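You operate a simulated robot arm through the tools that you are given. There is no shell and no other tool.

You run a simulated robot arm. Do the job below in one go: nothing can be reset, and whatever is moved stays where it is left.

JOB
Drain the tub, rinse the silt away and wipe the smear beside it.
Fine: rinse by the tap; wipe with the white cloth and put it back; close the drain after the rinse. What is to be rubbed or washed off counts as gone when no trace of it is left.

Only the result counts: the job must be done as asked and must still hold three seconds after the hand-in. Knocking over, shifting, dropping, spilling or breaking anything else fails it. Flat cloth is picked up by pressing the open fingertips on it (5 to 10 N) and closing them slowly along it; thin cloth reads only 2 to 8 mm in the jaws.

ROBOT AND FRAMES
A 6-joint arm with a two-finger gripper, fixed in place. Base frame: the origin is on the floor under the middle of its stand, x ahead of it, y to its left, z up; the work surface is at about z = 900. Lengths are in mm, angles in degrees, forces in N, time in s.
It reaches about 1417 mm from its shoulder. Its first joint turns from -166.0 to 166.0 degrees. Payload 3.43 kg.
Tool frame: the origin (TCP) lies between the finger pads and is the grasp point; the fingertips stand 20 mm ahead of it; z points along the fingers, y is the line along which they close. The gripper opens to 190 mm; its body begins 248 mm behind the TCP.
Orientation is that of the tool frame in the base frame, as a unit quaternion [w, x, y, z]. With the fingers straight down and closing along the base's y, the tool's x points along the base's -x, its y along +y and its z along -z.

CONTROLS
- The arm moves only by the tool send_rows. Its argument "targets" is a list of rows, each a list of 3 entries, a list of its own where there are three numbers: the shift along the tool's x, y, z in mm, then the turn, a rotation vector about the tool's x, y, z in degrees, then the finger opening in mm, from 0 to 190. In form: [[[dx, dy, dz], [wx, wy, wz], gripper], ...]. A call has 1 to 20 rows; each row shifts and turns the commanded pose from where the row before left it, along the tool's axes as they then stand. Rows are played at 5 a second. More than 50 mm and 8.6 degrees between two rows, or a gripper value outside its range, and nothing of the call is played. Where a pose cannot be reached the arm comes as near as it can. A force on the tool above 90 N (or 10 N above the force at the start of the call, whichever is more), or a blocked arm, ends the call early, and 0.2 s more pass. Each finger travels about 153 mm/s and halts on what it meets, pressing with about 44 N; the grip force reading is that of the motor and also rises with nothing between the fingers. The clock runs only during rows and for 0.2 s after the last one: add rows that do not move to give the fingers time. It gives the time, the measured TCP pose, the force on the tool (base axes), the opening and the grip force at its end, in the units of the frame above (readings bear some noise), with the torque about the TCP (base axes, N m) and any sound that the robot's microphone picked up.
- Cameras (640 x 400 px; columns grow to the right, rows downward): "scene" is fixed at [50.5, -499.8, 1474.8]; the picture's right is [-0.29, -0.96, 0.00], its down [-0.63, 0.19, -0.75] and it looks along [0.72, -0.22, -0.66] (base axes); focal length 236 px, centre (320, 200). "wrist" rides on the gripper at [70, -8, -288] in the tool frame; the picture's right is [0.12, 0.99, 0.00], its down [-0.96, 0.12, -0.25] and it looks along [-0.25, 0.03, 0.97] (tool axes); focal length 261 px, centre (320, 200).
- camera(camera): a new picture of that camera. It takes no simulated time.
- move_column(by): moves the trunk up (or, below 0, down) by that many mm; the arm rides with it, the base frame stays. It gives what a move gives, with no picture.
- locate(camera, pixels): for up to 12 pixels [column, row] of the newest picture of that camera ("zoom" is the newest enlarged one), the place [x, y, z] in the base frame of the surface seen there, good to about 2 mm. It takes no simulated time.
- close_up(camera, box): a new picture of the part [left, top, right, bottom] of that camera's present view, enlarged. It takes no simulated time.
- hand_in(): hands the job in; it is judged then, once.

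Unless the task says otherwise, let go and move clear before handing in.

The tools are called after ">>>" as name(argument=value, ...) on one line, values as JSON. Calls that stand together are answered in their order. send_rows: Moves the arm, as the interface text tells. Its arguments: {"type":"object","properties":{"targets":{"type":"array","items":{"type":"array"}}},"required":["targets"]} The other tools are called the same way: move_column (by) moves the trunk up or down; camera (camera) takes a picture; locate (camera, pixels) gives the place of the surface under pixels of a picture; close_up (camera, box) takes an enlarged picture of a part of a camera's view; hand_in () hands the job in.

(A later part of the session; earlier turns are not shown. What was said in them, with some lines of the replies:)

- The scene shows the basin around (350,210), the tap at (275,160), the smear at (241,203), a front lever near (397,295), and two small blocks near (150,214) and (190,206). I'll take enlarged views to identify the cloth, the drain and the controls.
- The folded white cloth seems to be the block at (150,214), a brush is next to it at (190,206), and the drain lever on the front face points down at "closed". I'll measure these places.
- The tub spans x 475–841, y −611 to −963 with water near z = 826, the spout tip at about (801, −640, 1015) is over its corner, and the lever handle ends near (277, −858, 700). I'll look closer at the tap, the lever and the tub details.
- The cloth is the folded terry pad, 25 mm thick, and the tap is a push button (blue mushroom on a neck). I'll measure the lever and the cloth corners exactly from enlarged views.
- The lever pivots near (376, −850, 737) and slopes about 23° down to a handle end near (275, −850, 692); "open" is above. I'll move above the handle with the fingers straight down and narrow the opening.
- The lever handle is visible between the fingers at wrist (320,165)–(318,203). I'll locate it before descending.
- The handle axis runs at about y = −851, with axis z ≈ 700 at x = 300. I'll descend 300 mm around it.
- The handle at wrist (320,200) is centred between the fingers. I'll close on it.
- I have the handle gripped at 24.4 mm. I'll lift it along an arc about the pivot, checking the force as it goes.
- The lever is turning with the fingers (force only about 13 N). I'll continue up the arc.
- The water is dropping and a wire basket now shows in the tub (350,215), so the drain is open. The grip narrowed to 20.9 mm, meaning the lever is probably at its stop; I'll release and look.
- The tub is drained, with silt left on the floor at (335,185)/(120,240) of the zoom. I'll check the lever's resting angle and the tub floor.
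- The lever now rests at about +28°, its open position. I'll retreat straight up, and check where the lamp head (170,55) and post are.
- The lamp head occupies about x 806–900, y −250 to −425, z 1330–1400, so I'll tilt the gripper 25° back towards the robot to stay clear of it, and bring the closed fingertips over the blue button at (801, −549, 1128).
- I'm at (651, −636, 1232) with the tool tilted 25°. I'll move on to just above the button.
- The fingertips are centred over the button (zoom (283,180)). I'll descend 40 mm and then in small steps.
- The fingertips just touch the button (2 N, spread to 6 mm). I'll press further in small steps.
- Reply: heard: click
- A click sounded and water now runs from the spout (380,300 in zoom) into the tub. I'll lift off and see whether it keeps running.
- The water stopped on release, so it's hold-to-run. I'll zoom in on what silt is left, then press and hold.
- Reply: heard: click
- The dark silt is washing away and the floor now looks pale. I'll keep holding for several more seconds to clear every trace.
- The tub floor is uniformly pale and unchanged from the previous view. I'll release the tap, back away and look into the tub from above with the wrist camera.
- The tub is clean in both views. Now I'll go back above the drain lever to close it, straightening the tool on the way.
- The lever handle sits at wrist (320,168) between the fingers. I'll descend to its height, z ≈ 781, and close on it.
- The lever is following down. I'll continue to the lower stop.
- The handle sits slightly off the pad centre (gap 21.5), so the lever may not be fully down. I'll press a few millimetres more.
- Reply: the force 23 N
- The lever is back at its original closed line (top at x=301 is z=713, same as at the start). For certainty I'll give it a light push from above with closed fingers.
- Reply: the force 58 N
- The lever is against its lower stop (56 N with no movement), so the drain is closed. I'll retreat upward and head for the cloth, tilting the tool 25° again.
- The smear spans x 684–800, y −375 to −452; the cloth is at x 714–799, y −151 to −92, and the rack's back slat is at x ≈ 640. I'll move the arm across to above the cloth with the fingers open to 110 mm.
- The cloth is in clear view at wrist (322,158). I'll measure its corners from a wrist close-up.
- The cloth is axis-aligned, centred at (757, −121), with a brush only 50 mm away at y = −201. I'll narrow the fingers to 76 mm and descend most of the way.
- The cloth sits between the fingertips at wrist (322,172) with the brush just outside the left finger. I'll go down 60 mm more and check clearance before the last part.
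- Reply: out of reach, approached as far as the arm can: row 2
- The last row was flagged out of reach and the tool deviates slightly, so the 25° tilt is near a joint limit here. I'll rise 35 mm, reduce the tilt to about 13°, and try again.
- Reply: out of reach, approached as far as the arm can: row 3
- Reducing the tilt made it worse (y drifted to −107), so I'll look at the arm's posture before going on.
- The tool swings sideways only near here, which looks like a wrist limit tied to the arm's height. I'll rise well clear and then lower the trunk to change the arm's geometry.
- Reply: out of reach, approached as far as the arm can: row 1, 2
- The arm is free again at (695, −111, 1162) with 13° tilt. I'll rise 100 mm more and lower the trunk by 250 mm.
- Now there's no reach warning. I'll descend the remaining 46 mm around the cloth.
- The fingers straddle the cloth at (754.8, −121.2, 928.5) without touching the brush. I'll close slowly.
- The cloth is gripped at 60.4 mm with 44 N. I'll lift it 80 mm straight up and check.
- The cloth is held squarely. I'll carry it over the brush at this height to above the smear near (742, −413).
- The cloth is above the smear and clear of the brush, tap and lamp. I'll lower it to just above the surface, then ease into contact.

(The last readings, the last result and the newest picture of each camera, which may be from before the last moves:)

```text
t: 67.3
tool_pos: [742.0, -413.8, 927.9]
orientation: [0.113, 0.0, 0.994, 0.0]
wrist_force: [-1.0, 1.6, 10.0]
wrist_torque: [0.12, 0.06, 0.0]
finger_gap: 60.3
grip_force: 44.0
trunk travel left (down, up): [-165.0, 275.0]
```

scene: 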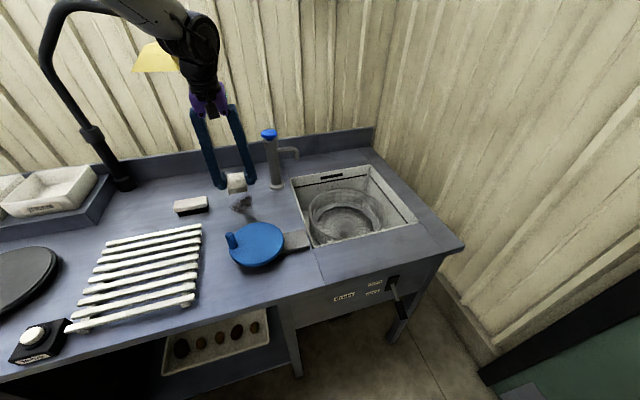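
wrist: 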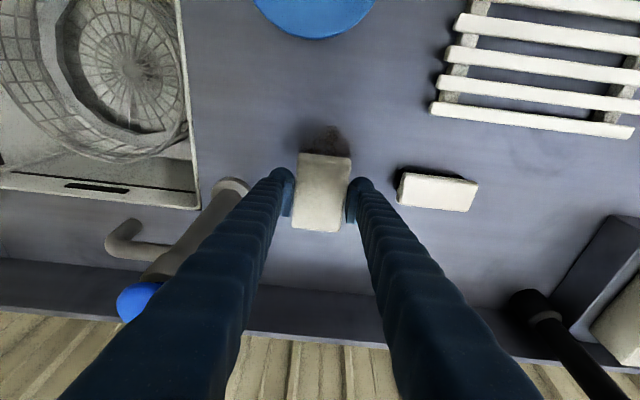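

Contact at 10 N. I'll stroke back and forth along y between −376 and −450.

>>> send_rows(targets=[[[0, 12.3, 0], [0, 0, 0], 50], [[0, 12.3, 0], [0, 0, 0], 50], [[0, 12.3, 0], [0, 0, 0], 50], [[0, -18.5, 0], [0, 0, 0], 50], [[0, -18.5, 0], [0, 0, 0], 50], [[0, -18.5, 0], [0, 0, 0], 50], [[0, -18.5, 0], [0, 0, 0], 50], [[0, 18.5, 0], [0, 0, 0], 50], [[0, 18.5, 0], [0, 0, 0], 50], [[0, 18.5, 0], [0, 0, 0], 50], [[0, 18.5, 0], [0, 0, 0], 50], [[0, 0, 0], [0, 0, 0], 50]])

>>> close_up(camera="scene", box=[180, 160, 300, 240])

>>> camera(camera="wrist")

```text
t: 70.0
tool_pos: [740.7, -376.4, 927.1]
orientation: [0.114, 0.001, 0.994, 0.0]
wrist_force: [1.3, 2.9, 17.4]
wrist_torque: [0.01, -0.09, 0.07]
finger_gap: 60.3
grip_force: 44.2
trunk travel left (down, up): [-165.0, 275.0]
```

```text
5.00 times, centred on (240, 200) of scene
```

zoom: 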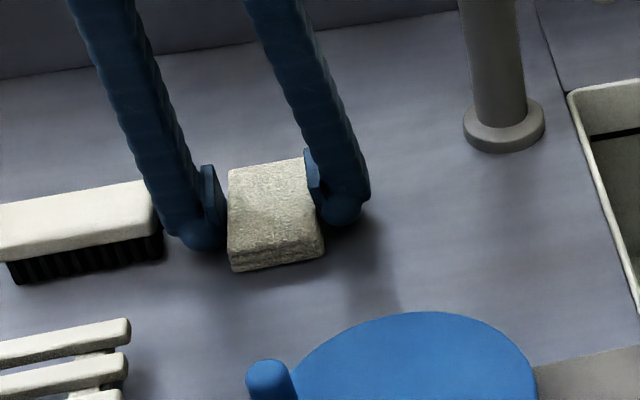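

```text
taken
```

wrist: 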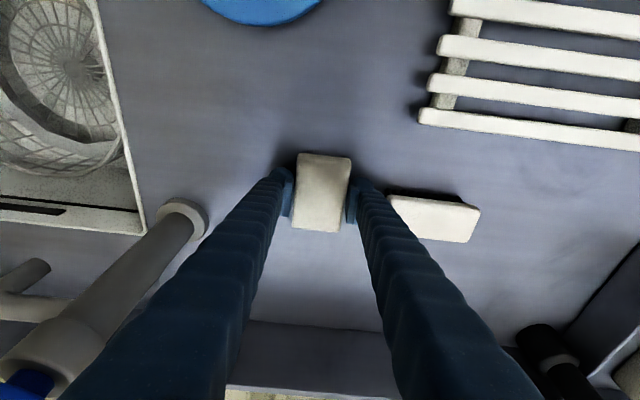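

The visible smear is already gone on the wiped strip. I'll also wipe lanes in front (x ≈ 707) and behind (x ≈ 778) so no edge is left.

>>> send_rows(targets=[[[17, 0, -3.9], [0, 0, 0], 50], [[17, 0, -3.9], [0, 0, 0], 50], [[0, -18.5, 0], [0, 0, 0], 50], [[0, -18.5, 0], [0, 0, 0], 50], [[0, -18.5, 0], [0, 0, 0], 50], [[0, -18.5, 0], [0, 0, 0], 50], [[0, 18.5, 0], [0, 0, 0], 50], [[0, 18.5, 0], [0, 0, 0], 50], [[0, 18.5, 0], [0, 0, 0], 50], [[0, 18.5, 0], [0, 0, 0], 50], [[0, 0, 0], [0, 0, 0], 50]])

>>> close_up(camera="scene", box=[180, 160, 300, 240])

```text
t: 72.3
tool_pos: [707.1, -376.4, 926.4]
orientation: [0.113, 0.0, 0.994, 0.0]
wrist_force: [2.4, 1.3, 13.4]
wrist_torque: [0.01, -0.08, 0.07]
finger_gap: 60.3
grip_force: 44.0
trunk travel left (down, up): [-165.0, 275.0]
```

```text
5.00 times, centred on (240, 200) of scene
```

zoom: 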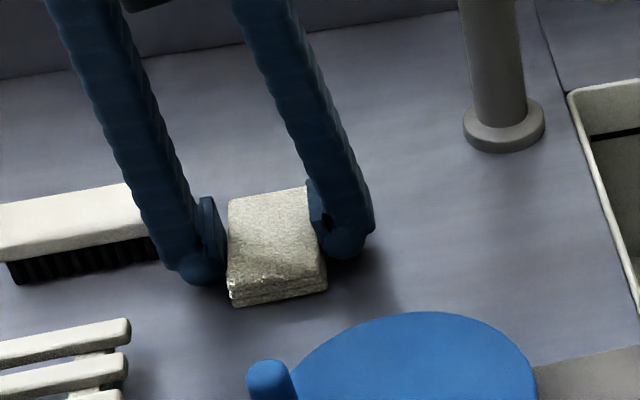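

>>> send_rows(targets=[[[-17.3, -5, 4], [0, 0, 0], 50], [[-17.3, 0, 4], [0, 0, 0], 50], [[-17.3, 0, 4], [0, 0, 0], 50], [[-17.3, 0, 4], [0, 0, 0], 50], [[0, -16.5, 0], [0, 0, 0], 50], [[0, -16.5, 0], [0, 0, 0], 50], [[0, -16.5, 0], [0, 0, 0], 50], [[0, -16.5, 0], [0, 0, 0], 50], [[0, 16.5, 0], [0, 0, 0], 50], [[0, 16.5, 0], [0, 0, 0], 50], [[0, 16.5, 0], [0, 0, 0], 50], [[0, 16.5, 0], [0, 0, 0], 50], [[0, 0, 0], [0, 0, 0], 50]])

>>> close_up(camera="scene", box=[180, 160, 300, 240])

```text
t: 75.2
tool_pos: [777.5, -380.6, 928.1]
orientation: [0.113, 0.0, 0.994, 0.0]
wrist_force: [0.9, 0.2, 16.4]
wrist_torque: [-0.01, -0.1, 0.1]
finger_gap: 60.4
grip_force: 44.4
trunk travel left (down, up): [-165.0, 275.0]
```

```text
5.00 times, centred on (240, 200) of scene
```

zoom: 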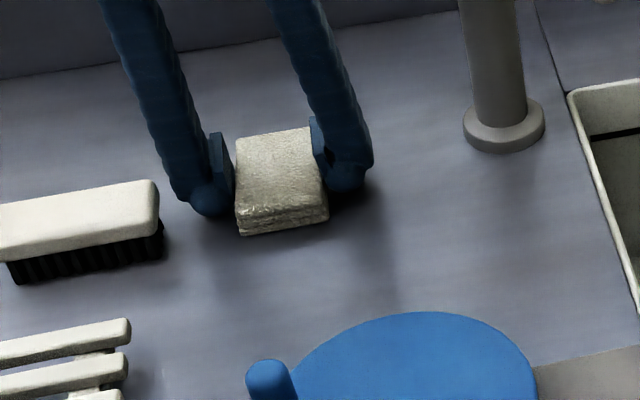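

The surface looks clean; one more pass down the middle, then I'll lift and inspect.

>>> send_rows(targets=[[[17.3, -17, -4], [0, 0, 0], 50], [[17.3, -17, -4], [0, 0, 0], 50], [[0, -17, 0], [0, 0, 0], 50], [[0, -17, 0], [0, 0, 0], 50], [[0, 17, 0], [0, 0, 0], 50], [[0, 17, 0], [0, 0, 0], 50], [[0, 17, 0], [0, 0, 0], 50], [[0, 17, 0], [0, 0, 0], 50], [[-2.5, 0, -9.7], [0, 0, 0], 50], [[-9, 0, -39], [0, 0, 0], 50], [[-6.7, 0, -29.2], [0, 0, 0], 50], [[0, 0, 0], [0, 0, 0], 50]])

>>> close_up(camera="scene", box=[200, 160, 300, 230])

>>> camera(camera="wrist")

```text
t: 77.8
tool_pos: [743.1, -382.2, 1006.3]
orientation: [0.112, 0.0, 0.994, 0.0]
wrist_force: [0.3, 0.4, 0.1]
wrist_torque: [-0.04, 0.0, -0.05]
finger_gap: 60.4
grip_force: 44.2
trunk travel left (down, up): [-165.0, 275.0]
```

```text
5.71 times, centred on (250, 195) of scene
```

zoom: 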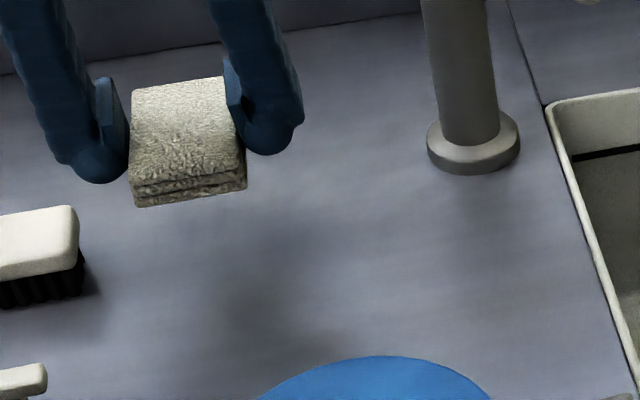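

```text
taken
```

wrist: 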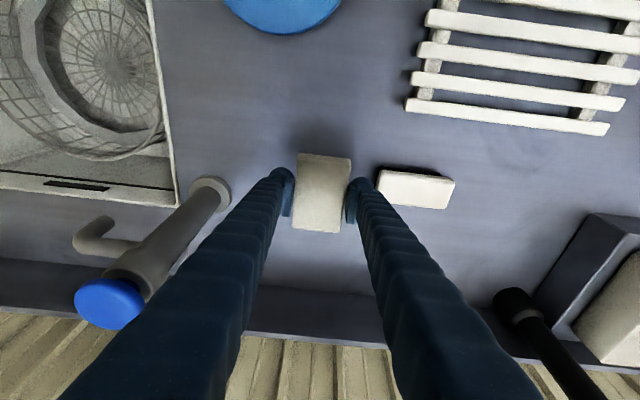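

The smear is gone (the darker patch is the gripper's shadow). I'll carry the cloth back above its original place.

>>> send_rows(targets=[[[-1.6, 37.2, 0.37], [0, 0, 0], 50], [[-1.6, 37.2, 0.37], [0, 0, 0], 50], [[-1.6, 37.2, 0.37], [0, 0, 0], 50], [[-1.6, 37.2, 0.37], [0, 0, 0], 50], [[-1.6, 37.2, 0.37], [0, 0, 0], 50], [[-1.6, 37.2, 0.37], [0, 0, 0], 50], [[-1.6, 37.2, 0.37], [0, 0, 0], 50], [[0, 0, 0], [0, 0, 0], 50], [[0, 0, 0], [0, 0, 0], 50]])

>>> close_up(camera="scene", box=[200, 160, 300, 230])

>>> camera(camera="wrist")

```text
t: 79.8
tool_pos: [754.8, -122.7, 1006.4]
orientation: [0.113, 0.001, 0.994, 0.0]
wrist_force: [0.0, 0.3, 0.1]
wrist_torque: [0.04, 0.02, -0.01]
finger_gap: 60.3
grip_force: 44.4
trunk travel left (down, up): [-165.0, 275.0]
```

```text
5.71 times, centred on (250, 195) of scene
```

zoom: 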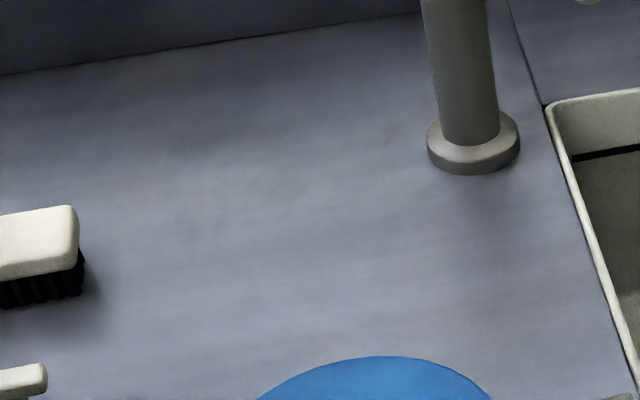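

```text
taken
```

wrist: 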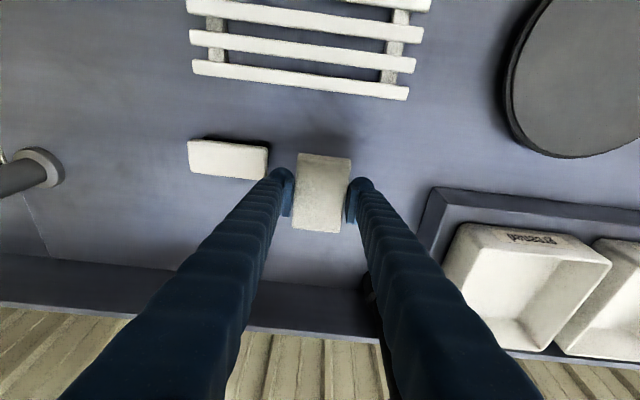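

The wiped area is spotless. I'll lower the cloth onto its original spot.

>>> send_rows(targets=[[[5.5, 0.3, 24], [0, 0, 0], 50], [[5.5, 0.3, 24], [0, 0, 0], 50], [[5.5, 0, 23.6], [0, 0, 0], 50], [[0, 0, 0], [0, 0, 0], 50]])

```text
t: 80.8
tool_pos: [753.5, -121.4, 932.8]
orientation: [0.113, 0.0, 0.994, 0.0]
wrist_force: [0.6, -0.1, -0.2]
wrist_torque: [-0.03, 0.05, 0.02]
finger_gap: 60.7
grip_force: 44.2
trunk travel left (down, up): [-165.0, 275.0]
```

>>> send_rows(targets=[[[0.45, 0, 1.95], [0, 0, 0], 50], [[0.35, 0, 1.5], [0, 0, 0], 50], [[0.2, 0, 0.9], [0, 0, 0], 50], [[0, 0, 0], [0, 0, 0], 50]])

```text
t: 81.8
tool_pos: [755.1, -120.8, 929.5]
orientation: [0.112, -0.001, 0.994, 0.0]
wrist_force: [0.3, 0.2, -1.5]
wrist_torque: [0.02, 0.04, 0.04]
finger_gap: 60.2
grip_force: 44.1
trunk travel left (down, up): [-165.0, 275.0]
```

>>> send_rows(targets=[[[0.22, 0, 0.97], [0, 0, 0], 50], [[0.12, 0, 0.5], [0, 0, 0], 50], [[0, 0, 0], [0, 0, 0], 50]])

```text
t: 82.5
tool_pos: [753.2, -121.0, 928.5]
orientation: [0.114, 0.0, 0.994, 0.0]
wrist_force: [0.8, -0.8, 1.5]
wrist_torque: [-0.04, -0.06, 0.06]
finger_gap: 60.0
grip_force: 44.3
trunk travel left (down, up): [-165.0, 275.0]
```

The cloth is just touching the surface (1.5 N). I'll ease down 0.5 mm and open slowly to 76 mm.

>>> send_rows(targets=[[[0.12, 0, 0.5], [0, 0, 0], 50], [[0, 0, 0], [0, 0, 0], 58], [[0, 0, 0], [0, 0, 0], 62], [[0, 0, 0], [0, 0, 0], 66], [[0, 0, 0], [0, 0, 0], 71], [[0, 0, 0], [0, 0, 0], 76], [[0, 0, 0], [0, 0, 0], 76]])

>>> close_up(camera="wrist", box=[150, 120, 450, 300])

>>> close_up(camera="scene", box=[120, 160, 240, 240])

```text
t: 84.2
tool_pos: [754.4, -120.8, 927.9]
orientation: [0.113, 0.0, 0.994, 0.001]
wrist_force: [0.5, -0.3, -0.2]
wrist_torque: [-0.01, 0.0, -0.04]
finger_gap: 76.0
grip_force: 0.0
trunk travel left (down, up): [-165.0, 275.0]
```

```text
2.13 times, centred on (300, 210) of wrist
```

zoom: 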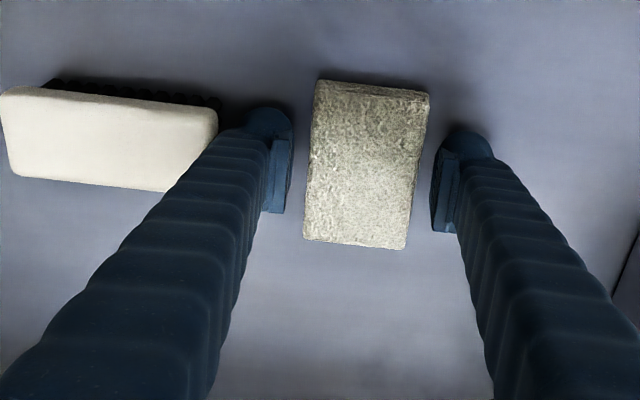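

```text
5.00 times, centred on (180, 200) of scene
```

zoom: 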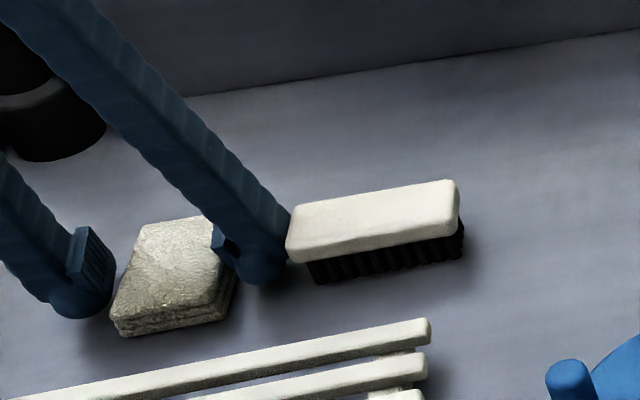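

The cloth is back in place, released with clearance on both sides. I'll retreat along the fingers and then check the whole scene.

>>> send_rows(targets=[[[0, 0, -15], [0, 0, 0], 76], [[0, 0, -35], [0, 0, 0], 76], [[0, 0, -40], [0, 0, 0], 76], [[0, 0, -40], [0, 0, 0], 76], [[0, 0, -40], [0, 0, 0], 76], [[0, 0, -40], [0, 0, 0], 76], [[0, 0, -40], [0, 0, 0], 76], [[0, 0, 0], [0, 0, 0], 76]])

>>> camera(camera="scene")

>>> close_up(camera="scene", box=[130, 190, 220, 240])

>>> locate(camera="zoom", pixels=[[106, 133], [230, 114], [203, 240], [62, 252], [245, 160], [540, 75], [320, 110], [150, 190]])

>>> close_up(camera="scene", box=[220, 185, 270, 220])

>>> close_up(camera="scene", box=[285, 160, 425, 250])

>>> close_up(camera="scene", box=[375, 260, 425, 330])

>>> locate(camera="zoom", pixels=[[272, 140], [285, 180], [305, 225], [310, 250], [325, 290], [340, 330]])

```text
t: 86.0
tool_pos: [698.8, -121.2, 1170.7]
orientation: [0.112, 0.001, 0.994, 0.0]
wrist_force: [0.5, -0.6, 0.7]
wrist_torque: [0.03, 0.02, -0.03]
finger_gap: 76.2
grip_force: 0.0
trunk travel left (down, up): [-165.0, 275.0]
```

```text
taken
```

scene: 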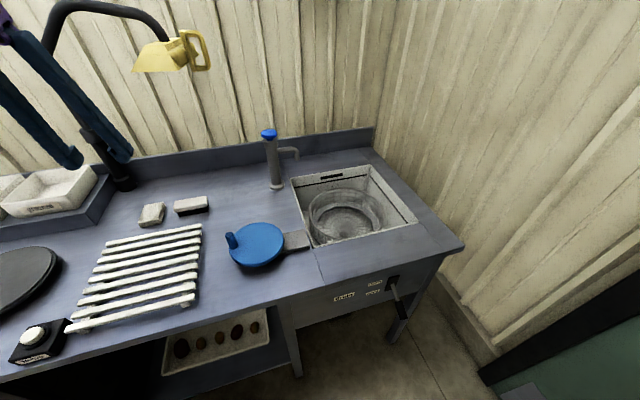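

```text
7.11 times, centred on (175, 215) of scene
```

zoom: 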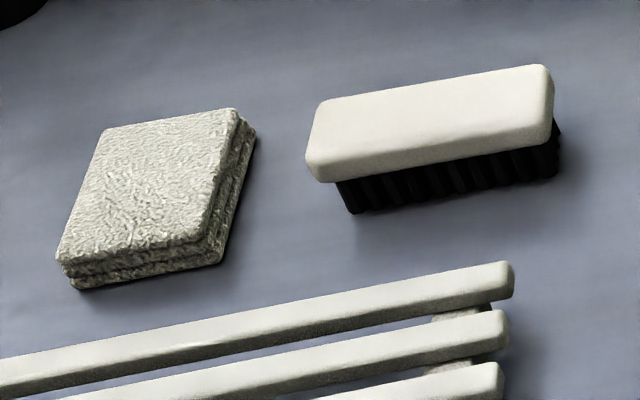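

```text
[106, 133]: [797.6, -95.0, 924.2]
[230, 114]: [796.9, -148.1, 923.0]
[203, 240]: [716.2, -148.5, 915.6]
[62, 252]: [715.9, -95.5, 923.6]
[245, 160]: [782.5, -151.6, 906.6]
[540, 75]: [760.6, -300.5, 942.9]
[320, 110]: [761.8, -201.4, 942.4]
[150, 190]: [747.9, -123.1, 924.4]
```

```text
11.43 times, centred on (245, 202) of scene
```

zoom: 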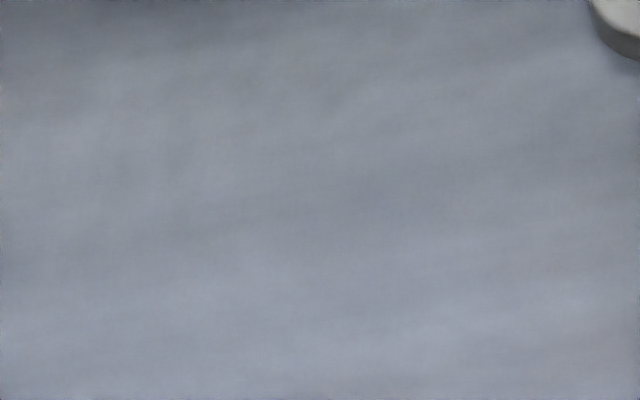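

```text
4.44 times, centred on (355, 205) of scene
```

zoom: 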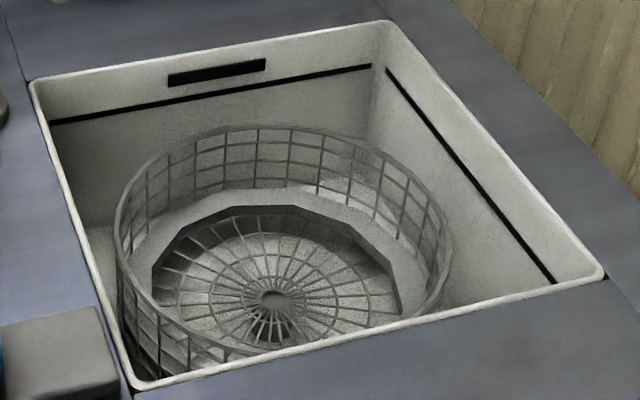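

```text
5.71 times, centred on (400, 295) of scene
```

zoom: 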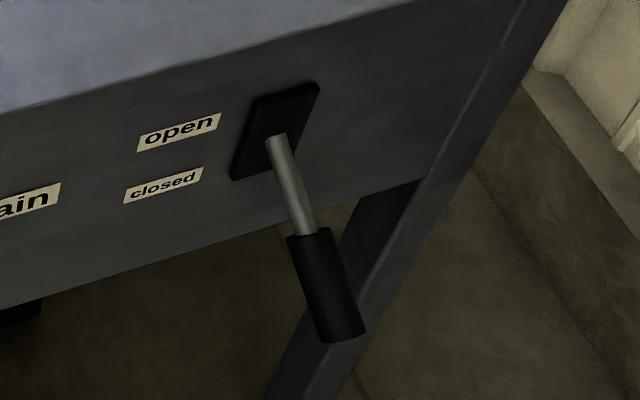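

```text
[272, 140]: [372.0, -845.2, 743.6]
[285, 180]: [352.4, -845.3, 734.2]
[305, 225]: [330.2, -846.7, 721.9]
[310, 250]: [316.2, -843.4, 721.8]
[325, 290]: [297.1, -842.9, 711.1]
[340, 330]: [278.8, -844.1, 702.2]
```

The lever, cloth and brush are where they were at the start, and the smear is gone. I'll make one last check of the tub pit for any silt trace.

>>> close_up(camera="scene", box=[310, 200, 385, 245])

>>> send_rows(targets=[[[0, -45, 0], [0, 0, 0], 76], [[0, -45, 0], [0, 0, 0], 76], [[10, -45, -10], [0, 0, 0], 76], [[10, -45, -10], [0, 0, 0], 76], [[10, -45, -10], [0, 0, 0], 76], [[10, -45, -10], [0, 0, 0], 76], [[10, -45, -10], [0, 0, 0], 76], [[10, -45, -10], [0, 0, 0], 76], [[10, -45, -10], [0, 0, 0], 76], [[10, -45, 0], [0, 0, 0], 76], [[10, -45, 0], [0, 0, 0], 76], [[10, -45, 0], [0, 0, 0], 76], [[10, -45, 0], [0, 0, 0], 76], [[0, 0, 0], [0, 0, 0], 76]])

>>> camera(camera="wrist")

>>> camera(camera="scene")

```text
8.53 times, centred on (348, 222) of scene
```

zoom: 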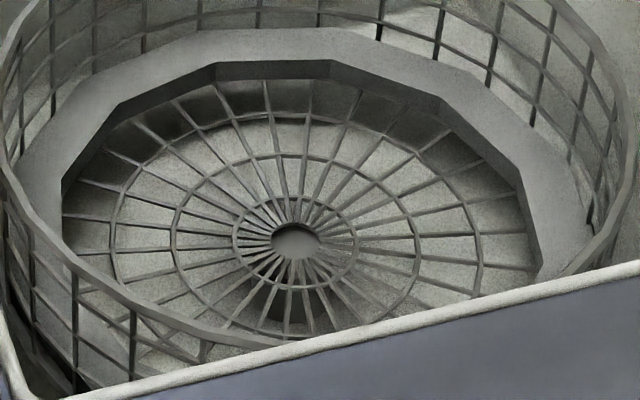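

```text
t: 89.0
tool_pos: [574.6, -708.9, 1214.8]
orientation: [0.113, 0.0, 0.994, -0.001]
wrist_force: [0.5, -1.1, -0.1]
wrist_torque: [0.16, -0.06, 0.03]
finger_gap: 76.1
grip_force: 0.1
trunk travel left (down, up): [-165.0, 275.0]
```

```text
taken
```

wrist: 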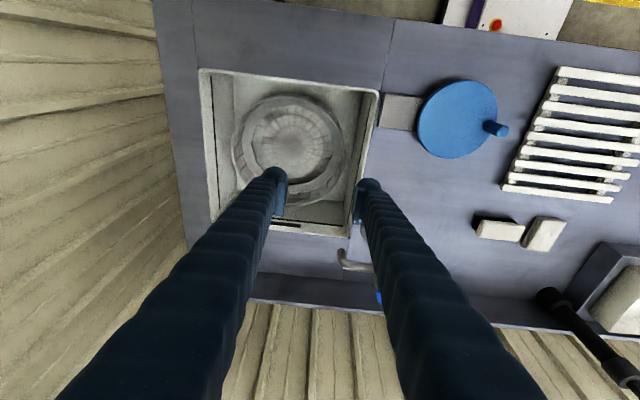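

```text
taken
```

scene: 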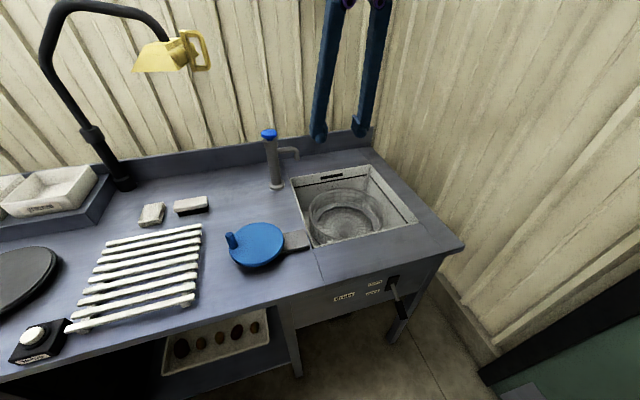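

>>> close_up(camera="wrist", box=[195, 60, 385, 240])

>>> close_up(camera="wrist", box=[240, 90, 350, 190])

```text
2.22 times, centred on (290, 150) of wrist
```

zoom: 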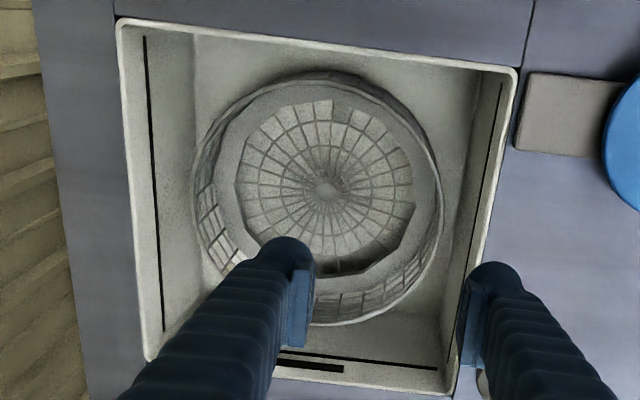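

```text
4.00 times, centred on (295, 140) of wrist
```

zoom: 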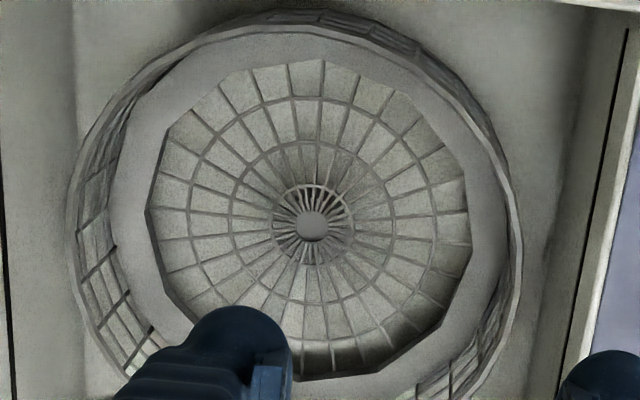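

The wrist close-ups show a clean, empty tub floor with no brown left. The drain lever is at closed, the tap is off, the smear is gone, and the cloth is back in its place. The gripper is empty and clear, so I'm handing in.

>>> hand_in()

```text
The job is handed in.
```

The job is done and handed in; no verdict came back with the hand-in. By the last pictures:

- **Tub:** drained through the front lever. I rinsed it by holding the tap button down, because the water stops on release. Close-ups from both cameras show a clean, empty floor with no brown left.
- **Drain:** closed again. The lever was pressed firmly against its lower stop and measures the same as at the start.
- **Smear:** wiped with the white cloth, and no trace shows in the close-up.
- **Cloth:** back on its original spot to within about 1–2 mm. The brush beside it did not move.

I lowered the trunk by 210 mm to reach the cloth and left it there. The gripper is empty and well above the tub.
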